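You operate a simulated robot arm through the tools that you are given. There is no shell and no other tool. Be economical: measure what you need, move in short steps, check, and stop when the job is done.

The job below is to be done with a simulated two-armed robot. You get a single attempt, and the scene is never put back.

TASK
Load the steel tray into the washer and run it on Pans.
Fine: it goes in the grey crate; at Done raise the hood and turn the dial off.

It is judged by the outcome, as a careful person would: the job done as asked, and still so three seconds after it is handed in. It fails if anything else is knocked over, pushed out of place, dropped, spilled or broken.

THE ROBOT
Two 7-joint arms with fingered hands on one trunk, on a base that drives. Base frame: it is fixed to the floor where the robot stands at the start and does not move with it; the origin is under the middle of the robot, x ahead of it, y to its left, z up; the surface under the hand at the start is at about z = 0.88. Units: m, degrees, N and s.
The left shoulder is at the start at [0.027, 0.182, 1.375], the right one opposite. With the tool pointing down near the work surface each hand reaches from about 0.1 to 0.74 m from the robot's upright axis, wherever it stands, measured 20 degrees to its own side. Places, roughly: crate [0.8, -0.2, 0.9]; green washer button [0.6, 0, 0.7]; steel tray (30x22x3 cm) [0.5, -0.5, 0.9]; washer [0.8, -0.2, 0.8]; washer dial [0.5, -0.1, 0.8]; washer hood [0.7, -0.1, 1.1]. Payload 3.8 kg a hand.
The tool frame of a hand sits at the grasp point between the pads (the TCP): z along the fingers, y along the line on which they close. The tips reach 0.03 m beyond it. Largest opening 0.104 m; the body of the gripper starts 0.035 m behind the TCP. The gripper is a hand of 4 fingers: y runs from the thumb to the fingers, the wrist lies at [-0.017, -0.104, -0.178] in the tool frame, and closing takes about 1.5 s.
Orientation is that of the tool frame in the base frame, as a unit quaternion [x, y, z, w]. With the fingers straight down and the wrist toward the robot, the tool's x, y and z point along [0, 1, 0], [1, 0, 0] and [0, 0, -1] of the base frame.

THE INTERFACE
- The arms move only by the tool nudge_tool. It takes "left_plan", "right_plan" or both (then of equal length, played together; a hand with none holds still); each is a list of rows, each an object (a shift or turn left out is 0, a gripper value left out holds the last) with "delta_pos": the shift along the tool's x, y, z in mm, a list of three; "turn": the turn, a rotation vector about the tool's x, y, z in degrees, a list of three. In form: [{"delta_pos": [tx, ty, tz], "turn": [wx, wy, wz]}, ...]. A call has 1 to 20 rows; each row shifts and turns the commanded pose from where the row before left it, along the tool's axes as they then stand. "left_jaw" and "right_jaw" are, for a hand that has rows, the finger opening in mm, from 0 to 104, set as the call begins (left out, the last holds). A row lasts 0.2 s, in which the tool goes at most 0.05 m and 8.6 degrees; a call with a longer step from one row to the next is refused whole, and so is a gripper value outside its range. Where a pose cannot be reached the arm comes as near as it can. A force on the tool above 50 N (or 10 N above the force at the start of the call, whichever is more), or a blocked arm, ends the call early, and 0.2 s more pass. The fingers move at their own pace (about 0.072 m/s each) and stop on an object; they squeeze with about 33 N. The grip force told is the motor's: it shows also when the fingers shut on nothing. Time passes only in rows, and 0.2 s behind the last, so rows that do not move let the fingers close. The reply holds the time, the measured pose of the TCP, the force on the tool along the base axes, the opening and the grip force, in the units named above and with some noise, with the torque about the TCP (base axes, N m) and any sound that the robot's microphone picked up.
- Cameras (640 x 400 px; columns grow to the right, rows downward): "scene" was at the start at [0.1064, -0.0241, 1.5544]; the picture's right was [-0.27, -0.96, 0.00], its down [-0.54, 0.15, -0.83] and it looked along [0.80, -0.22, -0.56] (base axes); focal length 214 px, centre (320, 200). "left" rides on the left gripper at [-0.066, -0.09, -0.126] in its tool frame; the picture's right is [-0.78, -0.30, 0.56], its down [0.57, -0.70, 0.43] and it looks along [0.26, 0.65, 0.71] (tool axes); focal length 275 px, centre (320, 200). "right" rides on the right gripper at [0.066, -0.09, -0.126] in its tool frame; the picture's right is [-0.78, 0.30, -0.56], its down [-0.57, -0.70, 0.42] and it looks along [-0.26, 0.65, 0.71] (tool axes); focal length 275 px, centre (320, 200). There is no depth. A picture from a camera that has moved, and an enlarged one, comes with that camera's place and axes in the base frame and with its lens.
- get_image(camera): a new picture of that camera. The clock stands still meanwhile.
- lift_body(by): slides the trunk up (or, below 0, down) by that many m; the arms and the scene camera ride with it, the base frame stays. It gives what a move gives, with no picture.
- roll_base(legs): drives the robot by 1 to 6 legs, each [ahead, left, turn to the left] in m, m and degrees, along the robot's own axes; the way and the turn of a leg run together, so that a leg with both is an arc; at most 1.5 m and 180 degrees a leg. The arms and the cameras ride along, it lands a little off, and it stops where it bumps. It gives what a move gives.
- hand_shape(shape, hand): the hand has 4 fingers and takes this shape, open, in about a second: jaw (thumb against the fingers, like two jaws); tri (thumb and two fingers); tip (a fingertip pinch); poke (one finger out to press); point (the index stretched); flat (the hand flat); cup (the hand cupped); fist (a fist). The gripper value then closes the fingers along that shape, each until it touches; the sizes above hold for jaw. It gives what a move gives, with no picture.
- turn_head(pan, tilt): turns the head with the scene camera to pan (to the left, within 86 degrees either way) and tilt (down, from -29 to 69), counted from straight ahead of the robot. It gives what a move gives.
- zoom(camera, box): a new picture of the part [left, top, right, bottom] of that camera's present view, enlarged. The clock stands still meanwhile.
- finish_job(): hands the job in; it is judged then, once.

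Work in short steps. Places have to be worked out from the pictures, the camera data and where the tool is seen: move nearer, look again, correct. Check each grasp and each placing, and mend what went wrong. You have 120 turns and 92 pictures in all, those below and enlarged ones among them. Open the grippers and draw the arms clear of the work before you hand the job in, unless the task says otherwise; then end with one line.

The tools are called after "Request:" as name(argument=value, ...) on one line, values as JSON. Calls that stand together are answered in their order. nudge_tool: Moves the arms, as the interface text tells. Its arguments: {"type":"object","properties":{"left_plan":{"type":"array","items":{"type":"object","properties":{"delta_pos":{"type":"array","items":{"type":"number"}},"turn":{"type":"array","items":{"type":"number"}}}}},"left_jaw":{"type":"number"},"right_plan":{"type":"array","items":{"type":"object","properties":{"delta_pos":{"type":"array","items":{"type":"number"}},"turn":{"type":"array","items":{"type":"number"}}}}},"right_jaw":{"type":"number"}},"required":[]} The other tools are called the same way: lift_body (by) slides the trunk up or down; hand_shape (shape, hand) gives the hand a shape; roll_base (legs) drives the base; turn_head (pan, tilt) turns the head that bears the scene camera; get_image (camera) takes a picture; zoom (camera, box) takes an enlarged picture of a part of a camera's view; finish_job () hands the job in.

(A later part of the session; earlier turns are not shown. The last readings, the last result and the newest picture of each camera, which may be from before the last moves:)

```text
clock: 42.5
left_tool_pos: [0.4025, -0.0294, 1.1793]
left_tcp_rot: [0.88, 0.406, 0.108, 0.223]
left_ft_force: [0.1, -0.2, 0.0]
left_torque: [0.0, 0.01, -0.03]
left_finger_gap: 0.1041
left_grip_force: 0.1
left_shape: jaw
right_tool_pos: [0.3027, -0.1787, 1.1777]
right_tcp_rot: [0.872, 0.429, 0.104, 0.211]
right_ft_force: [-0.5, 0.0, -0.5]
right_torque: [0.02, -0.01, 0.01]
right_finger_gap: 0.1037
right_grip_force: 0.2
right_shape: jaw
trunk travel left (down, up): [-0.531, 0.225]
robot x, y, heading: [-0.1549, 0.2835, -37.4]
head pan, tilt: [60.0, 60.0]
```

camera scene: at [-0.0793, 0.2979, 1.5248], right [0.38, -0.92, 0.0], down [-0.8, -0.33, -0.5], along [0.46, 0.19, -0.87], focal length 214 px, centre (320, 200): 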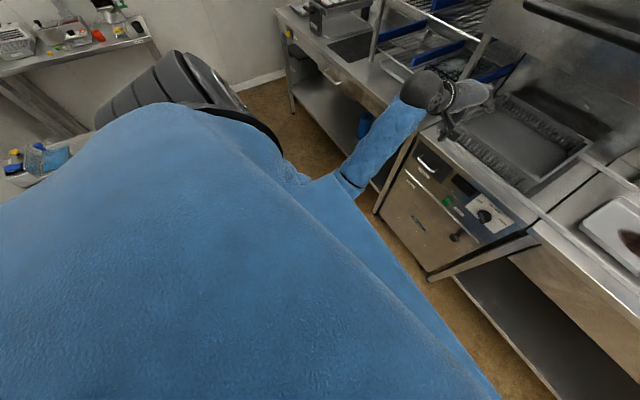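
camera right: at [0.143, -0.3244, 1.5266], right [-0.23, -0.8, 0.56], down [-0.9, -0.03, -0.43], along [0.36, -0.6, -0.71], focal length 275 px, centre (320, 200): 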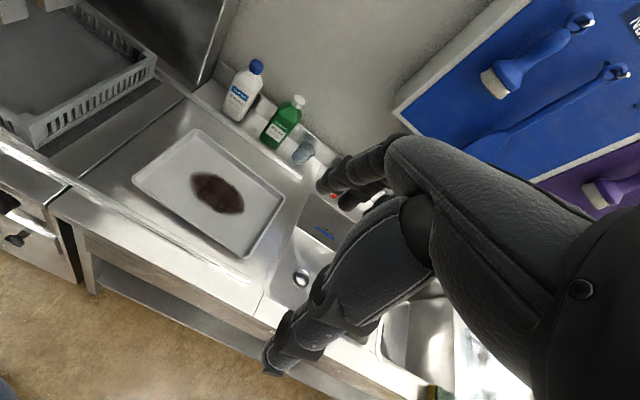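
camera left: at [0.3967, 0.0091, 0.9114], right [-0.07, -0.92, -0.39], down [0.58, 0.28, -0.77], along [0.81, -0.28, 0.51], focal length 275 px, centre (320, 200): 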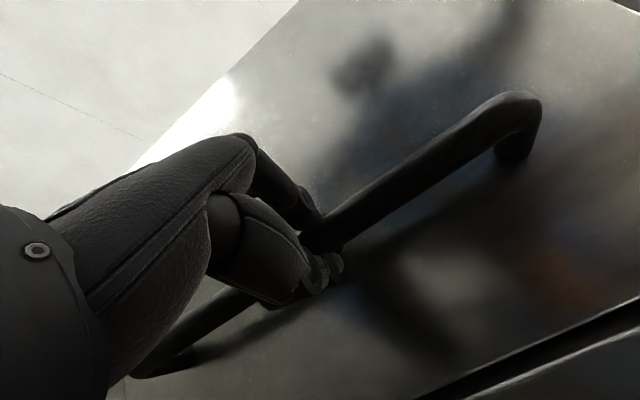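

Both hands are 18 cm apart at z 1.178. I drive right 0.27 m and forward 0.2 m, and look down at the tray.

Request:
roll_base(legs=[[0, -0.27, 0], [0.2, 0, 0]])

Request:
turn_head(pan=0, tilt=45)

Request:
get_image(camera="scene")

```text
clock: 45.5
left_tool_pos: [0.3935, -0.3619, 1.178]
left_tcp_rot: [0.879, 0.408, 0.109, 0.222]
left_ft_force: [0.6, -0.2, -0.1]
left_torque: [-0.03, -0.03, 0.05]
left_finger_gap: 0.1039
left_grip_force: 0.1
left_shape: jaw
right_tool_pos: [0.2956, -0.5117, 1.1775]
right_tcp_rot: [0.871, 0.431, 0.103, 0.209]
right_ft_force: [0.6, -0.1, -0.1]
right_torque: [0.01, 0.01, 0.02]
right_finger_gap: 0.1037
right_grip_force: 0.0
right_shape: jaw
trunk travel left (down, up): [-0.531, 0.225]
robot x, y, heading: [-0.1706, -0.0499, -37.1]
head pan, tilt: [60.0, 60.0]
```

```text
clock: 46.9
left_tool_pos: [0.3924, -0.3625, 1.1785]
left_tcp_rot: [0.879, 0.408, 0.108, 0.223]
left_ft_force: [-0.1, -0.4, -0.4]
left_torque: [0.03, 0.0, 0.0]
left_finger_gap: 0.1039
left_grip_force: 0.0
left_shape: jaw
right_tool_pos: [0.2935, -0.5108, 1.1776]
right_tcp_rot: [0.872, 0.43, 0.104, 0.21]
right_ft_force: [-0.1, 0.5, 0.6]
right_torque: [0.03, -0.01, -0.02]
right_finger_gap: 0.1038
right_grip_force: 0.1
right_shape: jaw
trunk travel left (down, up): [-0.531, 0.225]
robot x, y, heading: [-0.169, -0.0522, -37.1]
head pan, tilt: [0.0, 45.0]
```

```text
62 pictures are left
camera scene: at [-0.0858, -0.1107, 1.5443], right [-0.61, -0.8, 0.0], down [-0.56, 0.43, -0.71], along [0.56, -0.43, -0.71], focal length 214 px, centre (320, 200)
```

scene: 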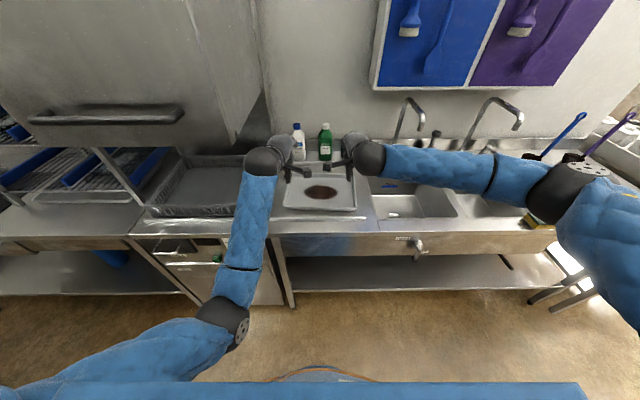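

Hands are at tray sides as planned (v −0.185/−0.363). I adjust forward (left 65 mm, right 43 mm) and lower the trunk 0.17 m.

Request:
nudge_tool(left_plan=[{"delta_pos": [0, 29, 14.8]}, {"delta_pos": [0, 29, 14.8]}, {}], right_plan=[{"delta_pos": [0, 19, 9.8]}, {"delta_pos": [0, 19, 9.8]}, {}])

Request:
lift_body(by=-0.17)

Request:
get_image(camera="scene")

Request:
get_image(camera="right")

Request:
get_image(camera="left")

```text
clock: 47.6
left_tool_pos: [0.4416, -0.4015, 1.1799]
left_tcp_rot: [0.878, 0.408, 0.109, 0.224]
left_ft_force: [-0.3, 0.6, 0.4]
left_torque: [-0.02, 0.02, 0.02]
left_finger_gap: 0.1041
left_grip_force: 0.0
left_shape: jaw
right_tool_pos: [0.3264, -0.5359, 1.1789]
right_tcp_rot: [0.871, 0.431, 0.104, 0.21]
right_ft_force: [-1.2, -0.3, -0.3]
right_torque: [-0.04, 0.01, 0.01]
right_finger_gap: 0.1039
right_grip_force: 0.0
right_shape: jaw
trunk travel left (down, up): [-0.531, 0.225]
robot x, y, heading: [-0.1665, -0.0511, -37.2]
head pan, tilt: [0.0, 45.0]
```

```text
clock: 49.6
left_tool_pos: [0.4425, -0.4019, 1.0116]
left_tcp_rot: [0.879, 0.407, 0.109, 0.223]
left_ft_force: [-1.4, 0.8, 0.0]
left_torque: [0.01, -0.01, 0.0]
left_finger_gap: 0.104
left_grip_force: 0.1
left_shape: jaw
right_tool_pos: [0.3287, -0.5371, 1.0081]
right_tcp_rot: [0.871, 0.431, 0.103, 0.209]
right_ft_force: [-0.4, 0.1, -0.4]
right_torque: [0.0, 0.0, 0.02]
right_finger_gap: 0.1038
right_grip_force: 0.0
right_shape: jaw
trunk travel left (down, up): [-0.361, 0.395]
robot x, y, heading: [-0.1662, -0.052, -37.3]
head pan, tilt: [0.0, 45.0]
```

```text
61 pictures are left
camera scene: at [-0.0593, -0.131, 1.3734], right [-0.61, -0.8, 0.0], down [-0.56, 0.43, -0.71], along [0.56, -0.43, -0.71], focal length 214 px, centre (320, 200)
```

scene: 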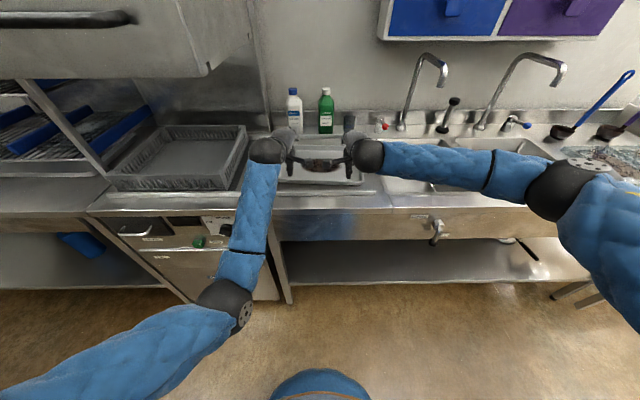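

```text
60 pictures are left
camera right: at [0.2585, -0.4014, 1.079], right [-0.46, -0.62, 0.63], down [-0.69, -0.19, -0.7], along [0.56, -0.76, -0.34], focal length 275 px, centre (320, 200)
```

right: 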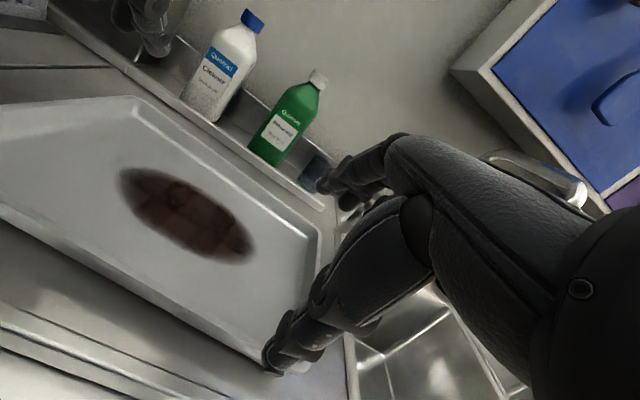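

```text
59 pictures are left
camera left: at [0.2938, -0.3648, 1.0773], right [-0.49, -0.59, -0.64], down [0.06, 0.71, -0.7], along [0.87, -0.38, -0.31], focal length 275 px, centre (320, 200)
```

left: 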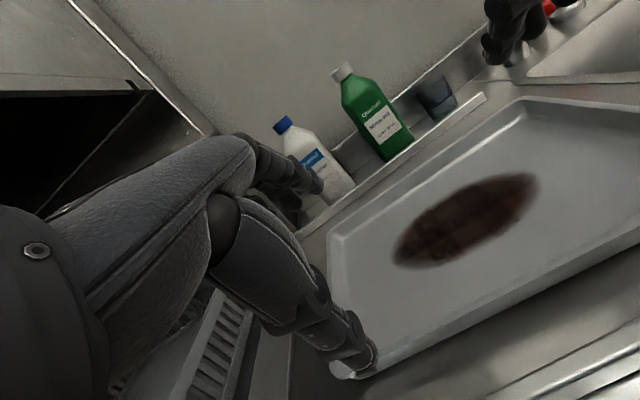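

Edges located: tray near rim at u≈0.585 (left) and 0.570 (right). The 27° tilt puts the thumb too low, so I reduce tilt to 12°, narrow the jaws to 70 mm, centre on the rim and lower to z ≈ 0.94, then look.

Request:
nudge_tool(left_plan=[{"turn": [7.5, 0, 0]}, {"turn": [7.5, 0, 0]}, {"delta_pos": [0, -7.8, -1.7]}, {"delta_pos": [0, -5, 23.5]}, {"delta_pos": [0, -5, 23.5]}, {"delta_pos": [0, -5, 23.5]}, {}], right_plan=[{"turn": [7.5, 0, 0]}, {"turn": [7.5, 0, 0]}, {"delta_pos": [0, -11.7, -2.5]}, {"delta_pos": [0, -4.8, 22.5]}, {"delta_pos": [0, -4.8, 22.5]}, {"delta_pos": [0, -4.8, 22.5]}, {}], left_jaw=70, right_jaw=70)

Request:
get_image(camera="right")

Request:
get_image(camera="left")

Request:
zoom(camera="scene", box=[240, 110, 400, 220])

```text
clock: 51.2
left_tool_pos: [0.4383, -0.3994, 0.94]
left_tcp_rot: [0.9, 0.418, 0.055, 0.106]
left_ft_force: [0.0, 0.7, -0.3]
left_torque: [0.01, 0.0, 0.05]
left_finger_gap: 0.0703
left_grip_force: 0.1
left_shape: jaw
right_tool_pos: [0.3197, -0.5295, 0.9397]
right_tcp_rot: [0.891, 0.441, 0.047, 0.095]
right_ft_force: [-0.2, 0.0, -0.1]
right_torque: [0.01, -0.02, 0.01]
right_finger_gap: 0.0706
right_grip_force: 0.0
right_shape: jaw
trunk travel left (down, up): [-0.361, 0.395]
robot x, y, heading: [-0.1687, -0.052, -37.2]
head pan, tilt: [0.0, 45.0]
```

```text
58 pictures are left
camera right: at [0.2689, -0.4074, 1.0432], right [-0.33, -0.72, 0.61], down [-0.82, -0.09, -0.56], along [0.46, -0.69, -0.56], focal length 275 px, centre (320, 200)
```

right: 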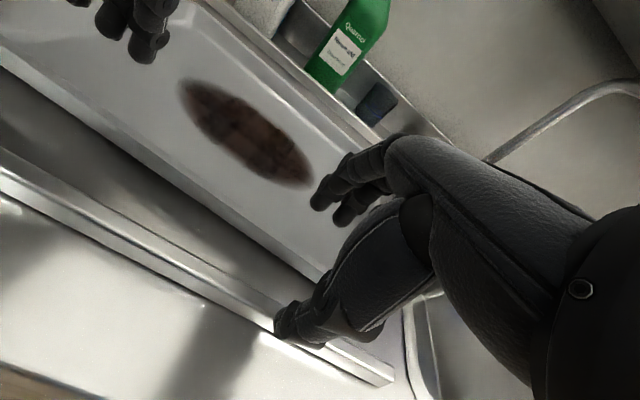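

```text
57 pictures are left
camera left: at [0.3064, -0.375, 1.0399], right [-0.62, -0.49, -0.62], down [-0.07, 0.82, -0.57], along [0.78, -0.31, -0.54], focal length 275 px, centre (320, 200)
```

left: 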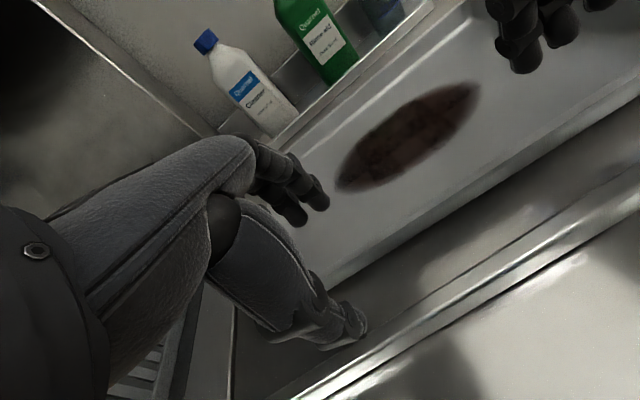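

```text
3.64 times, centred on (320, 165) of scene
camera zoom: at [-0.0593, -0.131, 1.3733], right [-0.61, -0.8, 0.0], down [-0.56, 0.43, -0.71], along [0.56, -0.43, -0.71], focal length 780 px, centre (320, 327)
```

zoom: 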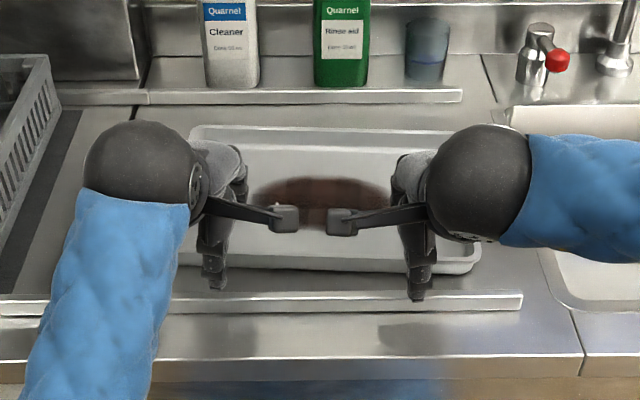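

Thumbs are outside and fingers inside the near wall. I lower 20 mm more and close.

Request:
nudge_tool(left_plan=[{"delta_pos": [0, -2, 10]}, {"delta_pos": [0, -2, 10]}, {}], right_plan=[{"delta_pos": [0, -2, 10]}, {"delta_pos": [0, -2, 10]}, {}])

Request:
nudge_tool(left_plan=[{}, {}, {}, {}, {}, {}, {}], right_plan=[{}, {}, {}, {}, {}, {}, {}], left_jaw=0, right_jaw=0)

Request:
zoom(camera="scene", box=[240, 110, 400, 220])

Request:
get_image(camera="left")

```text
clock: 51.8
left_tool_pos: [0.443, -0.4046, 0.9329]
left_tcp_rot: [0.899, 0.417, 0.057, 0.119]
left_ft_force: [0.1, -0.3, -0.1]
left_torque: [0.0, 0.03, 0.03]
left_finger_gap: 0.0699
left_grip_force: 0.1
left_shape: jaw
right_tool_pos: [0.3221, -0.5318, 0.9213]
right_tcp_rot: [0.891, 0.442, 0.047, 0.093]
right_ft_force: [-5.3, 3.3, 9.3]
right_torque: [0.38, 0.55, 0.07]
right_finger_gap: 0.0726
right_grip_force: 0.1
right_shape: jaw
trunk travel left (down, up): [-0.361, 0.395]
robot x, y, heading: [-0.1657, -0.0507, -37.6]
head pan, tilt: [0.0, 45.0]
stopped in row 3 (left hand): the force on the tool passed its limit at 55 N (the readings are from after the stop); the commanded pose is now the measured one
```

```text
clock: 53.4
left_tool_pos: [0.4389, -0.4022, 0.937]
left_tcp_rot: [0.899, 0.417, 0.06, 0.122]
left_ft_force: [-3.5, 2.4, -0.9]
left_torque: [0.09, 0.09, 0.04]
left_finger_gap: 0.0
left_grip_force: 33.3
left_shape: jaw
right_tool_pos: [0.3174, -0.5275, 0.9187]
right_tcp_rot: [0.891, 0.442, 0.045, 0.093]
right_ft_force: [-21.7, 19.5, -4.1]
right_torque: [0.52, 0.6, -0.09]
right_finger_gap: 0.0309
right_grip_force: 33.1
right_shape: jaw
trunk travel left (down, up): [-0.361, 0.395]
robot x, y, heading: [-0.1672, -0.0473, -37.2]
head pan, tilt: [0.0, 45.0]
```

```text
3.64 times, centred on (320, 165) of scene
camera zoom: at [-0.0619, -0.1289, 1.3734], right [-0.61, -0.8, 0.0], down [-0.56, 0.43, -0.71], along [0.56, -0.43, -0.71], focal length 780 px, centre (320, 327)
```

zoom: 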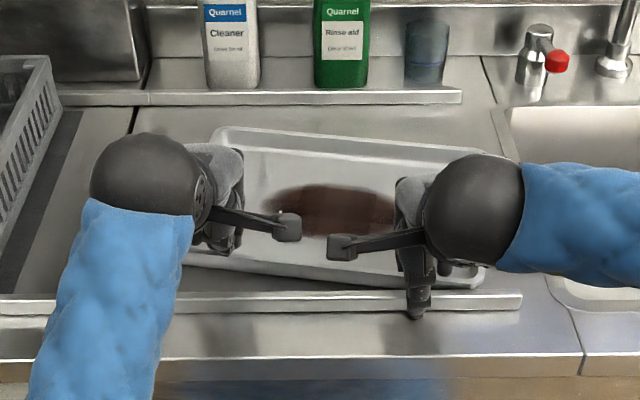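

```text
54 pictures are left
camera left: at [0.3049, -0.3762, 1.0328], right [-0.6, -0.5, -0.62], down [-0.06, 0.8, -0.59], along [0.8, -0.32, -0.51], focal length 275 px, centre (320, 200)
```

left: 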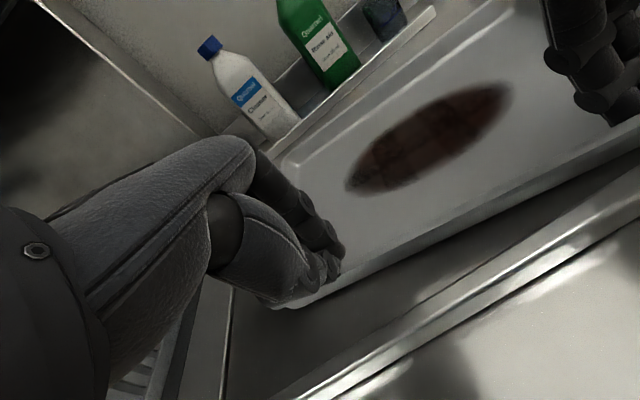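

The left hand closed above the rim, the right is pinching against the counter strip; the tray got skewed slightly. I open both and raise 70 mm.

Request:
nudge_tool(left_plan=[{}, {}, {}, {}, {"delta_pos": [0, 5, -23]}, {"delta_pos": [0, 5, -23]}, {"delta_pos": [0, 5, -23]}], right_plan=[{}, {}, {}, {}, {"delta_pos": [0, 5, -23]}, {"delta_pos": [0, 5, -23]}, {"delta_pos": [0, 5, -23]}], left_jaw=70, right_jaw=70)

Request:
zoom(camera="scene", box=[240, 110, 400, 220])

Request:
get_image(camera="left")

Request:
get_image(camera="right")

```text
clock: 55.0
left_tool_pos: [0.4383, -0.4021, 1.0067]
left_tcp_rot: [0.899, 0.417, 0.058, 0.121]
left_ft_force: [-1.3, -0.2, 0.0]
left_torque: [0.04, 0.02, 0.0]
left_finger_gap: 0.0699
left_grip_force: 0.1
left_shape: jaw
right_tool_pos: [0.3188, -0.5287, 0.9881]
right_tcp_rot: [0.892, 0.44, 0.045, 0.093]
right_ft_force: [-0.7, -0.7, -0.4]
right_torque: [-0.02, 0.0, -0.01]
right_finger_gap: 0.0702
right_grip_force: 0.1
right_shape: jaw
trunk travel left (down, up): [-0.361, 0.395]
robot x, y, heading: [-0.1685, -0.0483, -37.5]
head pan, tilt: [0.0, 45.0]
```

```text
3.64 times, centred on (320, 165) of scene
camera zoom: at [-0.0595, -0.1309, 1.3732], right [-0.61, -0.8, 0.0], down [-0.56, 0.43, -0.71], along [0.56, -0.43, -0.71], focal length 780 px, centre (320, 327)
```

zoom: 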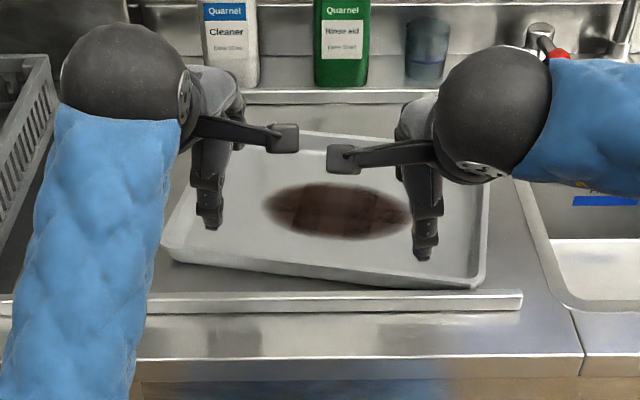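

```text
52 pictures are left
camera left: at [0.304, -0.3752, 1.1036], right [-0.6, -0.5, -0.62], down [-0.06, 0.8, -0.59], along [0.79, -0.32, -0.51], focal length 275 px, centre (320, 200)
```

left: 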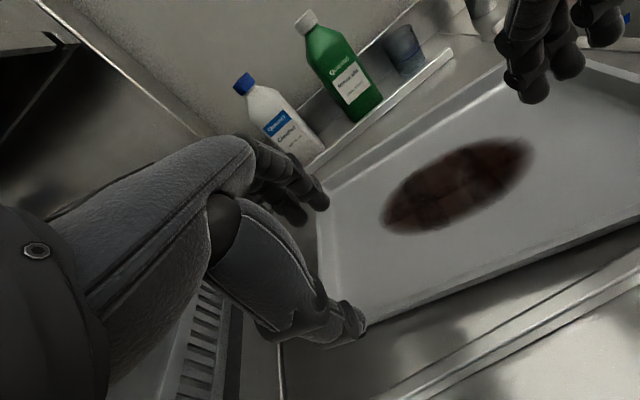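

```text
51 pictures are left
camera right: at [0.2684, -0.407, 1.0923], right [-0.33, -0.72, 0.61], down [-0.82, -0.09, -0.56], along [0.46, -0.69, -0.56], focal length 275 px, centre (320, 200)
```

right: 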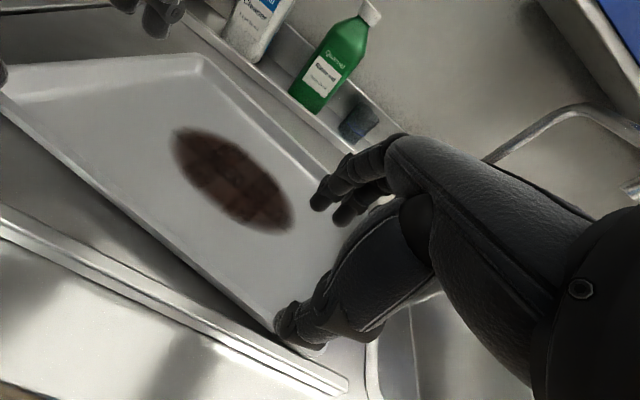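

The tray now lies skewed ~11°, its near-right corner by the raised strip, so there's no room for thumbs. I push it back and square using the thumbs from outside, kept just above the strip.

Request:
nudge_tool(left_plan=[{"delta_pos": [0, -4.8, 22.5]}, {"delta_pos": [0, -4.8, 22.5]}, {"delta_pos": [0, -4.8, 22.5]}, {"delta_pos": [0, 12.1, 2.6]}, {"delta_pos": [0, 12.1, 2.6]}, {"delta_pos": [0, 12.1, 2.6]}, {"delta_pos": [0, 12.1, 2.6]}, {"delta_pos": [0, 12.1, 2.6]}, {}], right_plan=[{"delta_pos": [0, -3.5, 16.3]}, {"delta_pos": [0, -3.5, 16.3]}, {"delta_pos": [0, -3.5, 16.3]}, {"delta_pos": [0, 16, 3.4]}, {"delta_pos": [0, 16, 3.4]}, {"delta_pos": [0, 16, 3.4]}, {"delta_pos": [0, 16, 3.4]}, {"delta_pos": [0, 16, 3.4]}, {}])

Request:
zoom(camera="scene", box=[240, 110, 400, 220])

```text
clock: 57.0
left_tool_pos: [0.486, -0.4431, 0.9405]
left_tcp_rot: [0.899, 0.418, 0.059, 0.121]
left_ft_force: [-0.1, 0.3, -0.6]
left_torque: [-0.02, 0.0, 0.01]
left_finger_gap: 0.0701
left_grip_force: 0.1
left_shape: jaw
right_tool_pos: [0.3835, -0.5795, 0.9408]
right_tcp_rot: [0.891, 0.441, 0.046, 0.093]
right_ft_force: [-1.6, 0.4, 1.5]
right_torque: [0.03, 0.09, 0.01]
right_finger_gap: 0.0704
right_grip_force: 0.1
right_shape: jaw
trunk travel left (down, up): [-0.361, 0.395]
robot x, y, heading: [-0.17, -0.0496, -37.2]
head pan, tilt: [0.0, 45.0]
```

```text
3.64 times, centred on (320, 165) of scene
camera zoom: at [-0.0595, -0.1311, 1.3732], right [-0.61, -0.8, 0.0], down [-0.56, 0.43, -0.71], along [0.56, -0.43, -0.71], focal length 780 px, centre (320, 327)
```

zoom: 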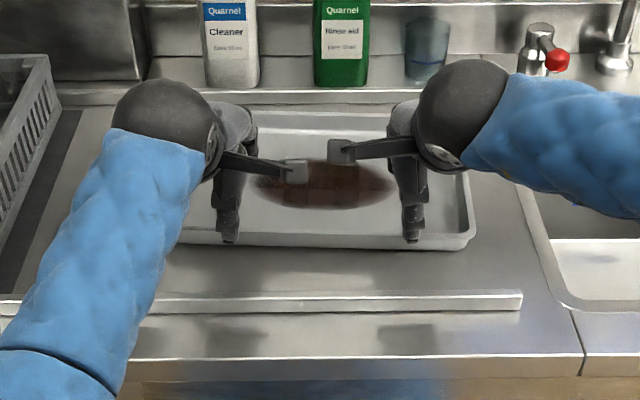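

Tray is square with ample room in front. Back off 5 mm, lower 21 mm, then close both.

Request:
nudge_tool(left_plan=[{"delta_pos": [0, -5, -1]}, {"delta_pos": [0, -1.5, 7]}, {"delta_pos": [0, -1.5, 7]}, {"delta_pos": [0, -1.5, 7]}, {}], right_plan=[{"delta_pos": [0, -5, -1]}, {"delta_pos": [0, -1.5, 7]}, {"delta_pos": [0, -1.5, 7]}, {"delta_pos": [0, -1.5, 7]}, {}], left_jaw=60, right_jaw=60)

Request:
nudge_tool(left_plan=[{}, {}, {}, {}, {}, {}, {}], right_plan=[{}, {}, {}, {}, {}, {}, {}], left_jaw=0, right_jaw=0)

Request:
zoom(camera="scene", box=[240, 110, 400, 220])

```text
clock: 58.2
left_tool_pos: [0.4856, -0.4423, 0.9216]
left_tcp_rot: [0.899, 0.416, 0.058, 0.122]
left_ft_force: [-0.4, 0.4, 2.6]
left_torque: [0.02, 0.1, 0.01]
left_finger_gap: 0.06
left_grip_force: 0.0
left_shape: jaw
right_tool_pos: [0.3795, -0.5755, 0.9195]
right_tcp_rot: [0.891, 0.441, 0.047, 0.095]
right_ft_force: [-0.4, -1.0, 3.9]
right_torque: [0.1, 0.11, 0.03]
right_finger_gap: 0.0602
right_grip_force: 0.0
right_shape: jaw
trunk travel left (down, up): [-0.361, 0.395]
robot x, y, heading: [-0.1685, -0.0512, -37.2]
head pan, tilt: [0.0, 45.0]
```

```text
clock: 59.8
left_tool_pos: [0.4856, -0.4412, 0.9193]
left_tcp_rot: [0.899, 0.417, 0.059, 0.12]
left_ft_force: [0.8, 0.3, -0.1]
left_torque: [0.02, 0.02, 0.02]
left_finger_gap: 0.0095
left_grip_force: 33.3
left_shape: jaw
right_tool_pos: [0.3813, -0.5768, 0.9178]
right_tcp_rot: [0.892, 0.44, 0.046, 0.093]
right_ft_force: [-0.3, -0.2, -0.2]
right_torque: [0.01, 0.05, 0.02]
right_finger_gap: 0.0096
right_grip_force: 33.0
right_shape: jaw
trunk travel left (down, up): [-0.361, 0.395]
robot x, y, heading: [-0.1665, -0.048, -37.4]
head pan, tilt: [0.0, 45.0]
```

```text
3.64 times, centred on (320, 165) of scene
camera zoom: at [-0.0587, -0.1313, 1.3731], right [-0.61, -0.8, 0.0], down [-0.56, 0.43, -0.71], along [0.56, -0.43, -0.71], focal length 780 px, centre (320, 327)
```

zoom: 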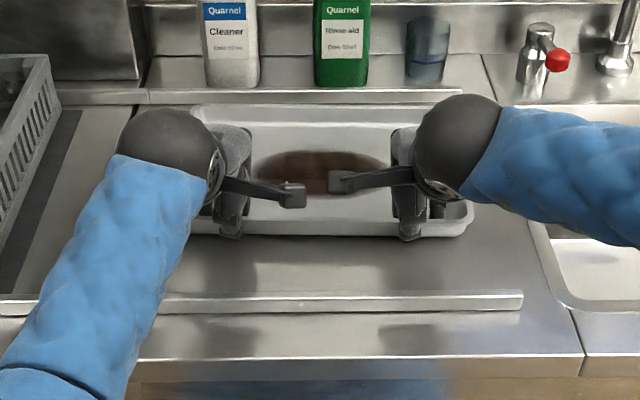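

Both hands pinch the wall (gap 9.5 mm). I lift with the trunk by 5 cm and check.

Request:
lift_body(by=0.05)

Request:
zoom(camera="scene", box=[220, 110, 420, 240])

Request:
get_image(camera="left")

```text
clock: 60.7
left_tool_pos: [0.4854, -0.443, 0.9681]
left_tcp_rot: [0.899, 0.417, 0.058, 0.12]
left_ft_force: [0.9, 1.2, -0.8]
left_torque: [0.12, 0.08, 0.02]
left_finger_gap: 0.0096
left_grip_force: 32.7
left_shape: jaw
right_tool_pos: [0.3812, -0.5782, 0.9683]
right_tcp_rot: [0.892, 0.441, 0.045, 0.093]
right_ft_force: [-0.8, -1.6, -2.3]
right_torque: [0.02, 0.09, -0.01]
right_finger_gap: 0.0095
right_grip_force: 33.1
right_shape: jaw
trunk travel left (down, up): [-0.411, 0.345]
robot x, y, heading: [-0.1702, -0.0547, -37.5]
head pan, tilt: [0.0, 45.0]
```

```text
3.08 times, centred on (320, 175) of scene
camera zoom: at [-0.0692, -0.1235, 1.4235], right [-0.61, -0.8, 0.0], down [-0.56, 0.43, -0.71], along [0.56, -0.43, -0.71], focal length 660 px, centre (320, 277)
```

zoom: 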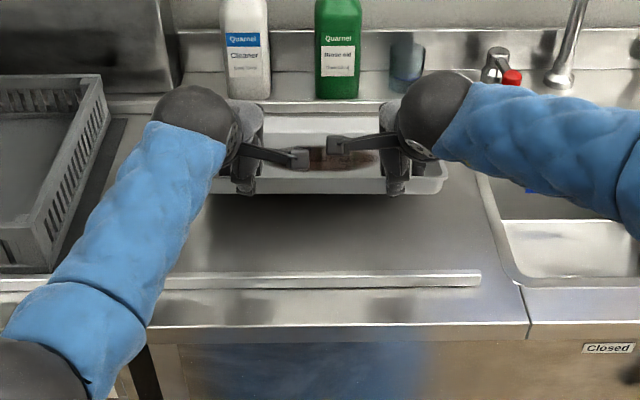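

```text
47 pictures are left
camera left: at [0.352, -0.4157, 1.064], right [-0.6, -0.5, -0.62], down [-0.06, 0.8, -0.59], along [0.79, -0.32, -0.52], focal length 275 px, centre (320, 200)
```

left: 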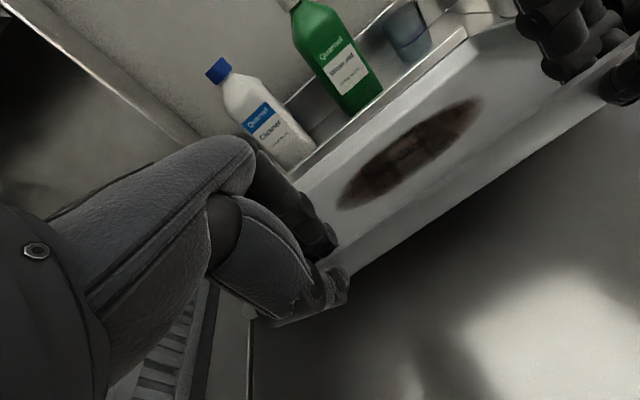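

The tray is held level. I raise to TCP z ≈ 1.015 (tray floor just over the crate rim, hands under the hood), and first drive left 0.25 m.

Request:
lift_body(by=0.047)

Request:
roll_base(legs=[[0, 0.25, 0]])

Request:
get_image(camera="scene")

```text
clock: 61.6
left_tool_pos: [0.486, -0.4424, 1.0141]
left_tcp_rot: [0.899, 0.416, 0.059, 0.12]
left_ft_force: [1.4, 1.4, -2.3]
left_torque: [0.2, 0.12, 0.0]
left_finger_gap: 0.0097
left_grip_force: 33.2
left_shape: jaw
right_tool_pos: [0.3813, -0.5776, 1.0149]
right_tcp_rot: [0.892, 0.44, 0.045, 0.093]
right_ft_force: [-0.4, -1.2, -1.6]
right_torque: [0.04, 0.11, 0.01]
right_finger_gap: 0.0098
right_grip_force: 33.1
right_shape: jaw
trunk travel left (down, up): [-0.458, 0.298]
robot x, y, heading: [-0.1696, -0.0521, -37.4]
head pan, tilt: [0.0, 45.0]
```

```text
clock: 63.4
left_tool_pos: [0.6085, -0.2771, 1.0168]
left_tcp_rot: [0.904, 0.405, 0.043, 0.131]
left_ft_force: [0.4, -14.0, -5.0]
left_torque: [-0.22, 0.15, -0.19]
left_finger_gap: 0.0094
left_grip_force: 32.7
left_shape: jaw
right_tool_pos: [0.5123, -0.4079, 1.0147]
right_tcp_rot: [0.898, 0.428, 0.035, 0.097]
right_ft_force: [-8.7, -3.1, 2.1]
right_torque: [-0.07, 0.34, -0.16]
right_finger_gap: 0.01
right_grip_force: 33.0
right_shape: jaw
trunk travel left (down, up): [-0.458, 0.298]
robot x, y, heading: [-0.0252, 0.134, -38.0]
head pan, tilt: [0.0, 45.0]
stopped in leg 1: the force on the tool passed its limit at 57 N (the readings are from after the stop); the commanded pose is now the measured one
```

```text
46 pictures are left
camera scene: at [0.0643, 0.0677, 1.4708], right [-0.61, -0.79, 0.0], down [-0.56, 0.44, -0.71], along [0.56, -0.43, -0.71], focal length 214 px, centre (320, 200)
```

scene: 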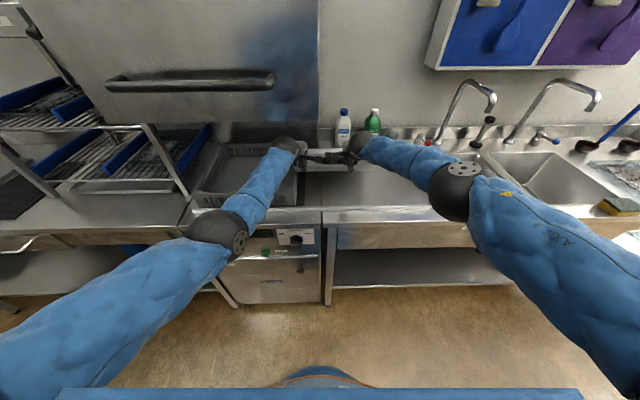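

The drive bumped. I zoom in to see what touched.

Request:
zoom(camera="scene", box=[180, 90, 400, 230])

Request:
get_image(camera="left")

Request:
get_image(camera="right")

```text
2.86 times, centred on (290, 160) of scene
camera zoom: at [0.0643, 0.0677, 1.4708], right [-0.61, -0.79, 0.0], down [-0.56, 0.44, -0.71], along [0.56, -0.43, -0.71], focal length 613 px, centre (406, 314)
```

zoom: 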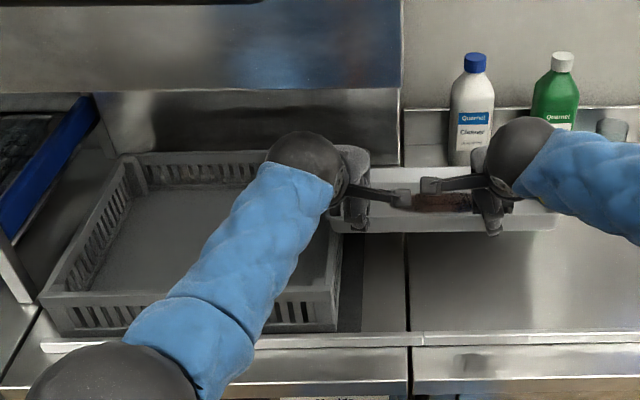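

```text
44 pictures are left
camera left: at [0.4771, -0.2439, 1.1158], right [-0.63, -0.5, -0.59], down [-0.04, 0.79, -0.61], along [0.78, -0.36, -0.52], focal length 275 px, centre (320, 200)
```

left: 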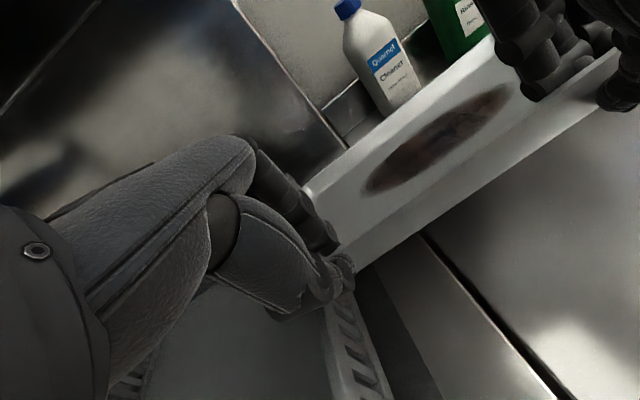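

```text
43 pictures are left
camera right: at [0.4659, -0.2841, 1.1172], right [-0.34, -0.7, 0.62], down [-0.83, -0.07, -0.55], along [0.43, -0.71, -0.56], focal length 275 px, centre (320, 200)
```

right: 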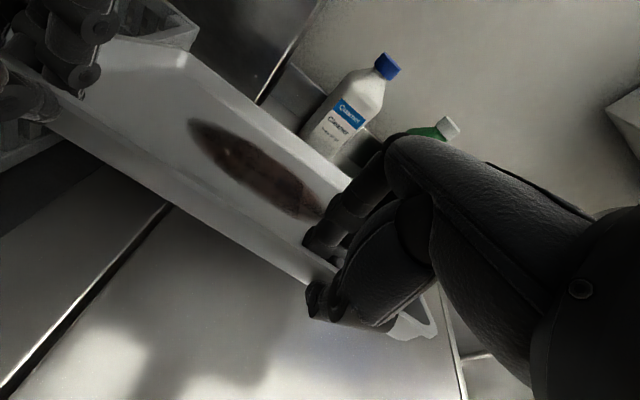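

Geometry shows the tray droops ~20° at the far edge, whose left corner caught the crate wall. I back off to the right 8 cm and then tilt both hands up 18° to level the tray.

Request:
roll_base(legs=[[0, -0.09, 0]])

Request:
nudge_tool(left_plan=[{"turn": [-6, 0, 0]}, {"turn": [-6, 0, 0]}, {"turn": [-6, 0, 0]}, {}], right_plan=[{"turn": [-6, 0, 0]}, {"turn": [-6, 0, 0]}, {"turn": [-6, 0, 0]}, {}])

Request:
zoom(camera="scene", box=[180, 90, 400, 230])

Request:
get_image(camera="left")

```text
clock: 64.5
left_tool_pos: [0.5569, -0.3448, 1.0168]
left_tcp_rot: [0.903, 0.406, 0.046, 0.129]
left_ft_force: [-0.4, 0.9, -0.3]
left_torque: [0.1, 0.31, -0.2]
left_finger_gap: 0.0099
left_grip_force: 33.0
left_shape: jaw
right_tool_pos: [0.4595, -0.4754, 1.0144]
right_tcp_rot: [0.896, 0.432, 0.038, 0.096]
right_ft_force: [-0.7, -2.3, -4.0]
right_torque: [-0.02, 0.09, -0.07]
right_finger_gap: 0.0084
right_grip_force: 32.6
right_shape: jaw
trunk travel left (down, up): [-0.458, 0.298]
robot x, y, heading: [-0.0788, 0.0697, -37.8]
head pan, tilt: [0.0, 45.0]
```

```text
clock: 65.5
left_tool_pos: [0.5572, -0.3435, 1.0163]
left_tcp_rot: [0.872, 0.395, 0.108, 0.27]
left_ft_force: [-1.0, 3.5, -0.9]
left_torque: [0.23, 0.29, -0.18]
left_finger_gap: 0.0101
left_grip_force: 33.2
left_shape: jaw
right_tool_pos: [0.4612, -0.4754, 1.0141]
right_tcp_rot: [0.87, 0.421, 0.104, 0.234]
right_ft_force: [0.9, -1.9, -2.7]
right_torque: [-0.02, 0.12, -0.16]
right_finger_gap: 0.0088
right_grip_force: 33.0
right_shape: jaw
trunk travel left (down, up): [-0.458, 0.298]
robot x, y, heading: [-0.0765, 0.0675, -37.7]
head pan, tilt: [0.0, 45.0]
```

```text
2.86 times, centred on (290, 160) of scene
camera zoom: at [0.0107, -0.0014, 1.4709], right [-0.61, -0.79, 0.0], down [-0.56, 0.43, -0.71], along [0.56, -0.43, -0.71], focal length 613 px, centre (406, 314)
```

zoom: 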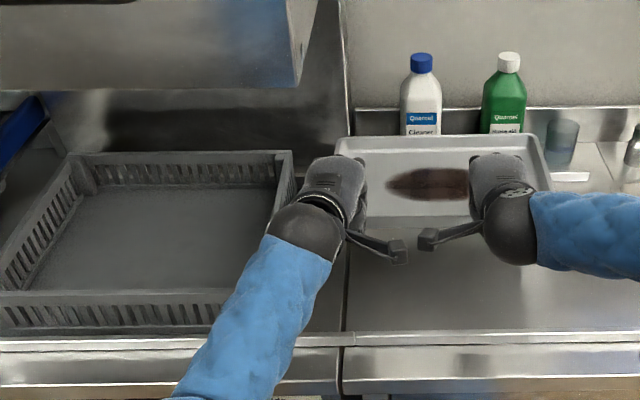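

```text
41 pictures are left
camera left: at [0.4073, -0.2955, 1.0726], right [-0.48, -0.63, -0.61], down [0.11, 0.65, -0.76], along [0.87, -0.43, -0.24], focal length 275 px, centre (320, 200)
```

left: 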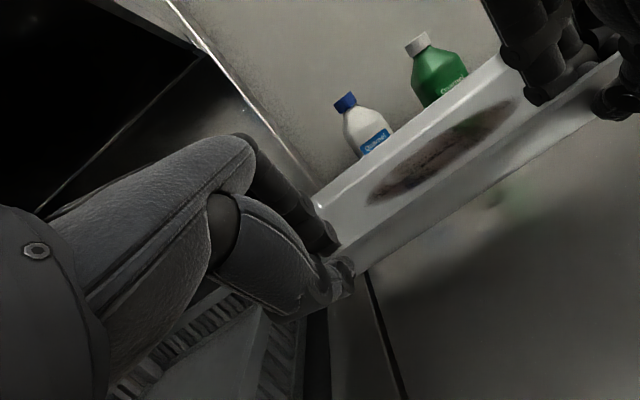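

The tray is near level now, centre at about v −0.174; crate spans v 0.057–0.41. I raise 3 cm, and drive left 0.4 m with a 4 cm retreat.

Request:
lift_body(by=0.03)

Request:
roll_base(legs=[[-0.04, 0, 0.7], [0, 0.4, 0]])

Request:
get_image(camera="scene")

Request:
zoom(camera="scene", box=[220, 100, 400, 220])

```text
clock: 66.2
left_tool_pos: [0.5573, -0.3424, 1.046]
left_tcp_rot: [0.872, 0.395, 0.108, 0.269]
left_ft_force: [-0.3, 2.9, -0.5]
left_torque: [0.25, 0.23, -0.18]
left_finger_gap: 0.0101
left_grip_force: 33.4
left_shape: jaw
right_tool_pos: [0.4597, -0.4744, 1.0432]
right_tcp_rot: [0.87, 0.42, 0.104, 0.234]
right_ft_force: [1.1, -2.2, -3.3]
right_torque: [0.05, 0.13, -0.15]
right_finger_gap: 0.0087
right_grip_force: 33.5
right_shape: jaw
trunk travel left (down, up): [-0.488, 0.268]
robot x, y, heading: [-0.077, 0.0656, -37.8]
head pan, tilt: [0.0, 45.0]
```

```text
clock: 69.2
left_tool_pos: [0.7682, 0.0002, 1.0471]
left_tcp_rot: [0.87, 0.399, 0.109, 0.269]
left_ft_force: [-0.8, 1.9, -0.5]
left_torque: [0.2, 0.25, -0.21]
left_finger_gap: 0.0101
left_grip_force: 33.2
left_shape: jaw
right_tool_pos: [0.6704, -0.1324, 1.045]
right_tcp_rot: [0.868, 0.424, 0.105, 0.235]
right_ft_force: [0.7, -3.4, -2.9]
right_torque: [0.0, 0.15, -0.16]
right_finger_gap: 0.0088
right_grip_force: 33.4
right_shape: jaw
trunk travel left (down, up): [-0.488, 0.268]
robot x, y, heading: [0.1279, 0.4053, -37.2]
head pan, tilt: [0.0, 45.0]
```

```text
40 pictures are left
camera scene: at [0.2141, 0.3409, 1.501], right [-0.61, -0.8, 0.0], down [-0.56, 0.43, -0.71], along [0.56, -0.43, -0.71], focal length 214 px, centre (320, 200)
```

scene: 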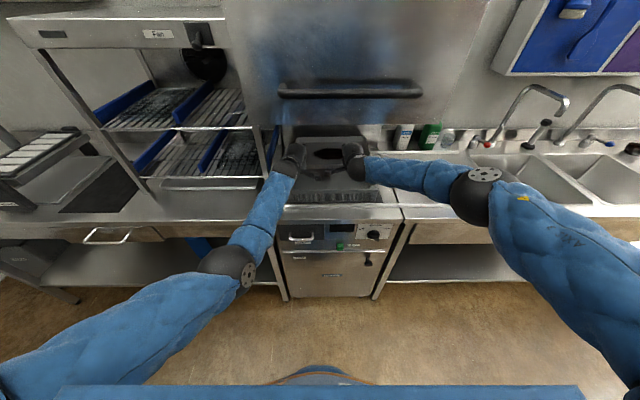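

```text
3.33 times, centred on (310, 160) of scene
camera zoom: at [0.2141, 0.3409, 1.501], right [-0.61, -0.8, 0.0], down [-0.56, 0.43, -0.71], along [0.56, -0.43, -0.71], focal length 715 px, centre (353, 333)
```

zoom: 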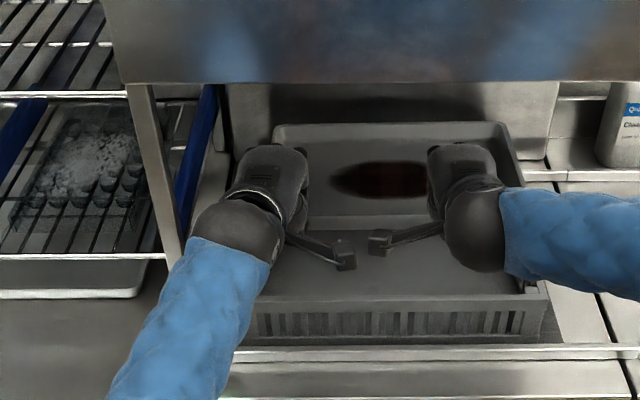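

The tray is centred over the crate (centre ≈ v 0.223, u 0.724 vs crate 0.221/0.72). I lower 3 cm, then rotate the hands back upright so the far edge goes down first into the crate.

Request:
lift_body(by=-0.03)

Request:
nudge_tool(left_plan=[{"delta_pos": [0, 8.5, 5]}, {"turn": [6, 0, 0]}, {"turn": [6, 0, 0]}, {"turn": [6, 0, 0]}, {"turn": [6, 0, 0]}, {}], right_plan=[{"delta_pos": [0, 8.5, 5]}, {"turn": [6, 0, 0]}, {"turn": [6, 0, 0]}, {"turn": [6, 0, 0]}, {"turn": [6, 0, 0]}, {}])

Request:
zoom(camera="scene", box=[220, 100, 400, 220])

```text
clock: 69.9
left_tool_pos: [0.766, -0.0, 1.0181]
left_tcp_rot: [0.87, 0.399, 0.11, 0.269]
left_ft_force: [-1.7, 1.0, -0.5]
left_torque: [0.18, 0.26, -0.16]
left_finger_gap: 0.0103
left_grip_force: 33.0
left_shape: jaw
right_tool_pos: [0.6715, -0.1336, 1.0158]
right_tcp_rot: [0.869, 0.423, 0.105, 0.235]
right_ft_force: [0.9, -1.3, -3.0]
right_torque: [0.05, 0.12, -0.13]
right_finger_gap: 0.0085
right_grip_force: 33.3
right_shape: jaw
trunk travel left (down, up): [-0.458, 0.298]
robot x, y, heading: [0.1247, 0.4033, -37.4]
head pan, tilt: [0.0, 45.0]
```

```text
clock: 71.3
left_tool_pos: [0.7708, -0.0044, 1.0188]
left_tcp_rot: [0.905, 0.411, 0.033, 0.106]
left_ft_force: [-11.1, -8.7, -0.4]
left_torque: [-0.13, 0.48, -0.28]
left_finger_gap: 0.0102
left_grip_force: 33.2
left_shape: jaw
left hand out of reach, approached as far as the arm can: row 5
right_tool_pos: [0.664, -0.1317, 1.011]
right_tcp_rot: [0.898, 0.438, 0.016, 0.047]
right_ft_force: [11.0, 10.2, -3.9]
right_torque: [0.17, -0.09, -0.12]
right_finger_gap: 0.0087
right_grip_force: 32.6
right_shape: jaw
right hand out of reach, approached as far as the arm can: row 4, 5
trunk travel left (down, up): [-0.458, 0.298]
robot x, y, heading: [0.126, 0.4047, -37.3]
head pan, tilt: [0.0, 45.0]
```

```text
3.33 times, centred on (310, 160) of scene
camera zoom: at [0.2173, 0.3367, 1.4708], right [-0.61, -0.8, 0.0], down [-0.56, 0.43, -0.71], along [0.56, -0.43, -0.71], focal length 715 px, centre (353, 333)
```

zoom: 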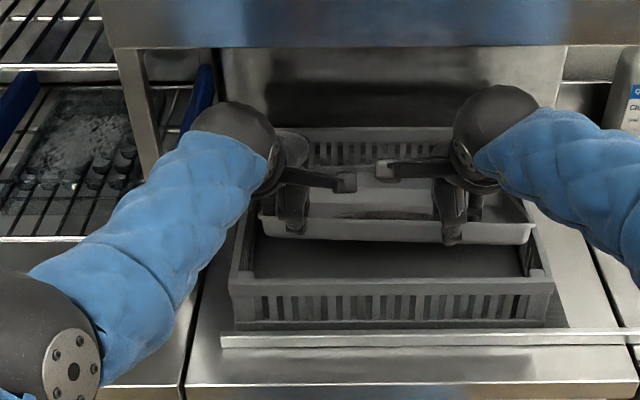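

The tray is sloping into the crate between its walls. I shift 5 mm left and lower the trunk 4 cm.

Request:
nudge_tool(left_plan=[{"delta_pos": [5, -8, 0]}, {}], right_plan=[{"delta_pos": [5, -8, 0]}, {}])

Request:
lift_body(by=-0.04)

Request:
zoom(camera="scene", box=[220, 90, 400, 210])

```text
clock: 71.9
left_tool_pos: [0.7705, 0.0065, 1.0156]
left_tcp_rot: [0.905, 0.411, 0.034, 0.106]
left_ft_force: [-12.7, -11.4, -0.9]
left_torque: [-0.16, 0.48, -0.24]
left_finger_gap: 0.0102
left_grip_force: 33.5
left_shape: jaw
right_tool_pos: [0.6577, -0.1242, 1.0103]
right_tcp_rot: [0.897, 0.439, 0.015, 0.047]
right_ft_force: [13.2, 12.2, -3.0]
right_torque: [0.25, -0.12, -0.12]
right_finger_gap: 0.0089
right_grip_force: 33.0
right_shape: jaw
trunk travel left (down, up): [-0.458, 0.298]
robot x, y, heading: [0.1281, 0.4042, -37.0]
head pan, tilt: [0.0, 45.0]
```

```text
clock: 72.8
left_tool_pos: [0.77, 0.0058, 0.9771]
left_tcp_rot: [0.905, 0.411, 0.033, 0.108]
left_ft_force: [-10.3, -10.2, 0.7]
left_torque: [-0.16, 0.28, -0.21]
left_finger_gap: 0.0098
left_grip_force: 32.7
left_shape: jaw
right_tool_pos: [0.6582, -0.1241, 0.9704]
right_tcp_rot: [0.898, 0.437, 0.015, 0.05]
right_ft_force: [10.7, 10.7, -3.8]
right_torque: [0.17, -0.22, -0.11]
right_finger_gap: 0.0084
right_grip_force: 32.9
right_shape: jaw
trunk travel left (down, up): [-0.418, 0.338]
robot x, y, heading: [0.1267, 0.4027, -37.1]
head pan, tilt: [0.0, 45.0]
```

```text
3.33 times, centred on (310, 150) of scene
camera zoom: at [0.2235, 0.3326, 1.4307], right [-0.61, -0.8, 0.0], down [-0.56, 0.43, -0.71], along [0.56, -0.43, -0.71], focal length 715 px, centre (353, 367)
```

zoom: 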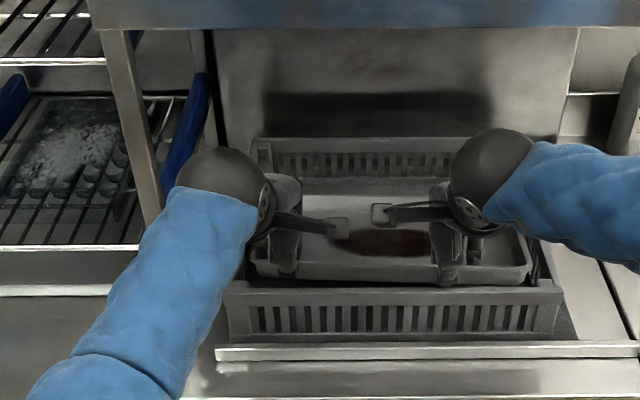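

The tray is descending inside the crate. I drive forward 2.5 cm to keep thumbs clear of the crate's front wall, then lower 2.5 cm more.

Request:
roll_base(legs=[[0.022, 0, 0]])

Request:
lift_body(by=-0.025)

Request:
zoom(camera="scene", box=[220, 90, 400, 210])

```text
clock: 73.6
left_tool_pos: [0.7885, -0.0062, 0.9756]
left_tcp_rot: [0.905, 0.411, 0.034, 0.105]
left_ft_force: [-11.6, -10.0, 0.2]
left_torque: [-0.14, 0.31, -0.25]
left_finger_gap: 0.0099
left_grip_force: 32.8
left_shape: jaw
right_tool_pos: [0.6765, -0.1381, 0.9693]
right_tcp_rot: [0.898, 0.437, 0.015, 0.048]
right_ft_force: [11.7, 10.0, -3.1]
right_torque: [0.16, -0.23, -0.07]
right_finger_gap: 0.0084
right_grip_force: 32.6
right_shape: jaw
trunk travel left (down, up): [-0.418, 0.338]
robot x, y, heading: [0.1507, 0.3905, -37.1]
head pan, tilt: [0.0, 45.0]
```

```text
clock: 74.3
left_tool_pos: [0.7862, -0.0065, 0.9523]
left_tcp_rot: [0.905, 0.411, 0.034, 0.108]
left_ft_force: [-3.9, -3.4, 2.0]
left_torque: [-0.08, 0.09, -0.22]
left_finger_gap: 0.01
left_grip_force: 33.1
left_shape: jaw
right_tool_pos: [0.6755, -0.137, 0.9474]
right_tcp_rot: [0.898, 0.437, 0.016, 0.048]
right_ft_force: [3.0, 3.3, -3.0]
right_torque: [-0.03, -0.08, -0.02]
right_finger_gap: 0.0081
right_grip_force: 32.9
right_shape: jaw
trunk travel left (down, up): [-0.393, 0.363]
robot x, y, heading: [0.1432, 0.3923, -37.1]
head pan, tilt: [0.0, 45.0]
```

```text
3.33 times, centred on (310, 150) of scene
camera zoom: at [0.2447, 0.3166, 1.4056], right [-0.6, -0.8, 0.0], down [-0.56, 0.43, -0.71], along [0.56, -0.43, -0.71], focal length 715 px, centre (353, 367)
```

zoom: 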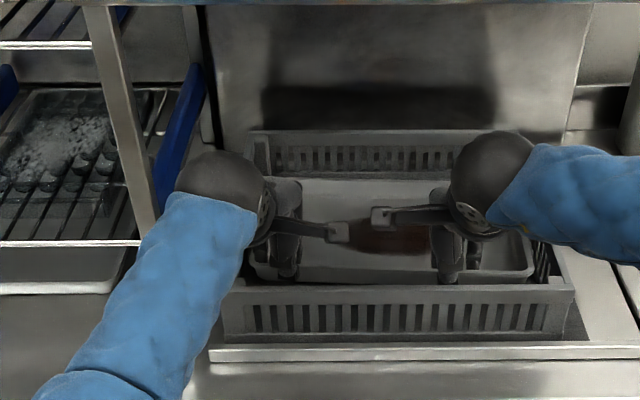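

Still a little above the floor. Lower 1.5 cm more.

Request:
lift_body(by=-0.017)

Request:
get_image(camera="left")

Request:
get_image(camera="right")

```text
clock: 74.9
left_tool_pos: [0.7865, -0.0067, 0.935]
left_tcp_rot: [0.905, 0.411, 0.033, 0.107]
left_ft_force: [-5.3, -5.3, 1.0]
left_torque: [-0.06, 0.1, -0.2]
left_finger_gap: 0.0099
left_grip_force: 33.0
left_shape: jaw
right_tool_pos: [0.6759, -0.1374, 0.9295]
right_tcp_rot: [0.898, 0.437, 0.016, 0.048]
right_ft_force: [6.6, 3.1, -3.0]
right_torque: [0.05, -0.08, -0.02]
right_finger_gap: 0.008
right_grip_force: 33.2
right_shape: jaw
trunk travel left (down, up): [-0.376, 0.38]
robot x, y, heading: [0.1449, 0.3918, -36.9]
head pan, tilt: [0.0, 45.0]
```

```text
35 pictures are left
camera left: at [0.6584, 0.0224, 1.0391], right [-0.65, -0.49, -0.59], down [-0.08, 0.81, -0.58], along [0.76, -0.33, -0.56], focal length 275 px, centre (320, 200)
```

left: 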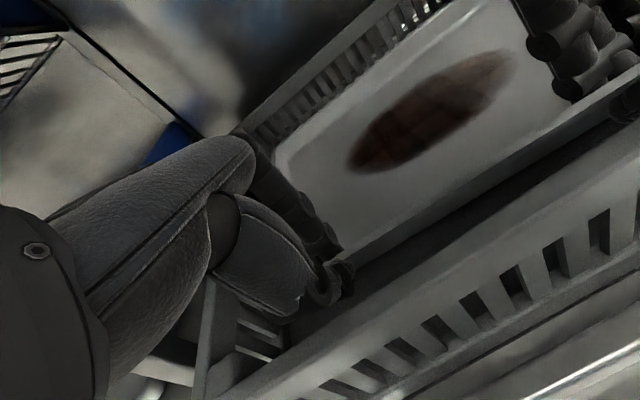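

```text
34 pictures are left
camera right: at [0.6364, -0.0208, 1.0437], right [-0.29, -0.75, 0.6], down [-0.87, -0.05, -0.49], along [0.4, -0.66, -0.64], focal length 275 px, centre (320, 200)
```

right: 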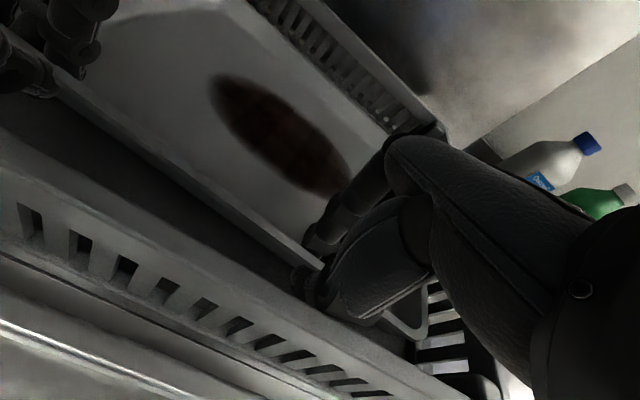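

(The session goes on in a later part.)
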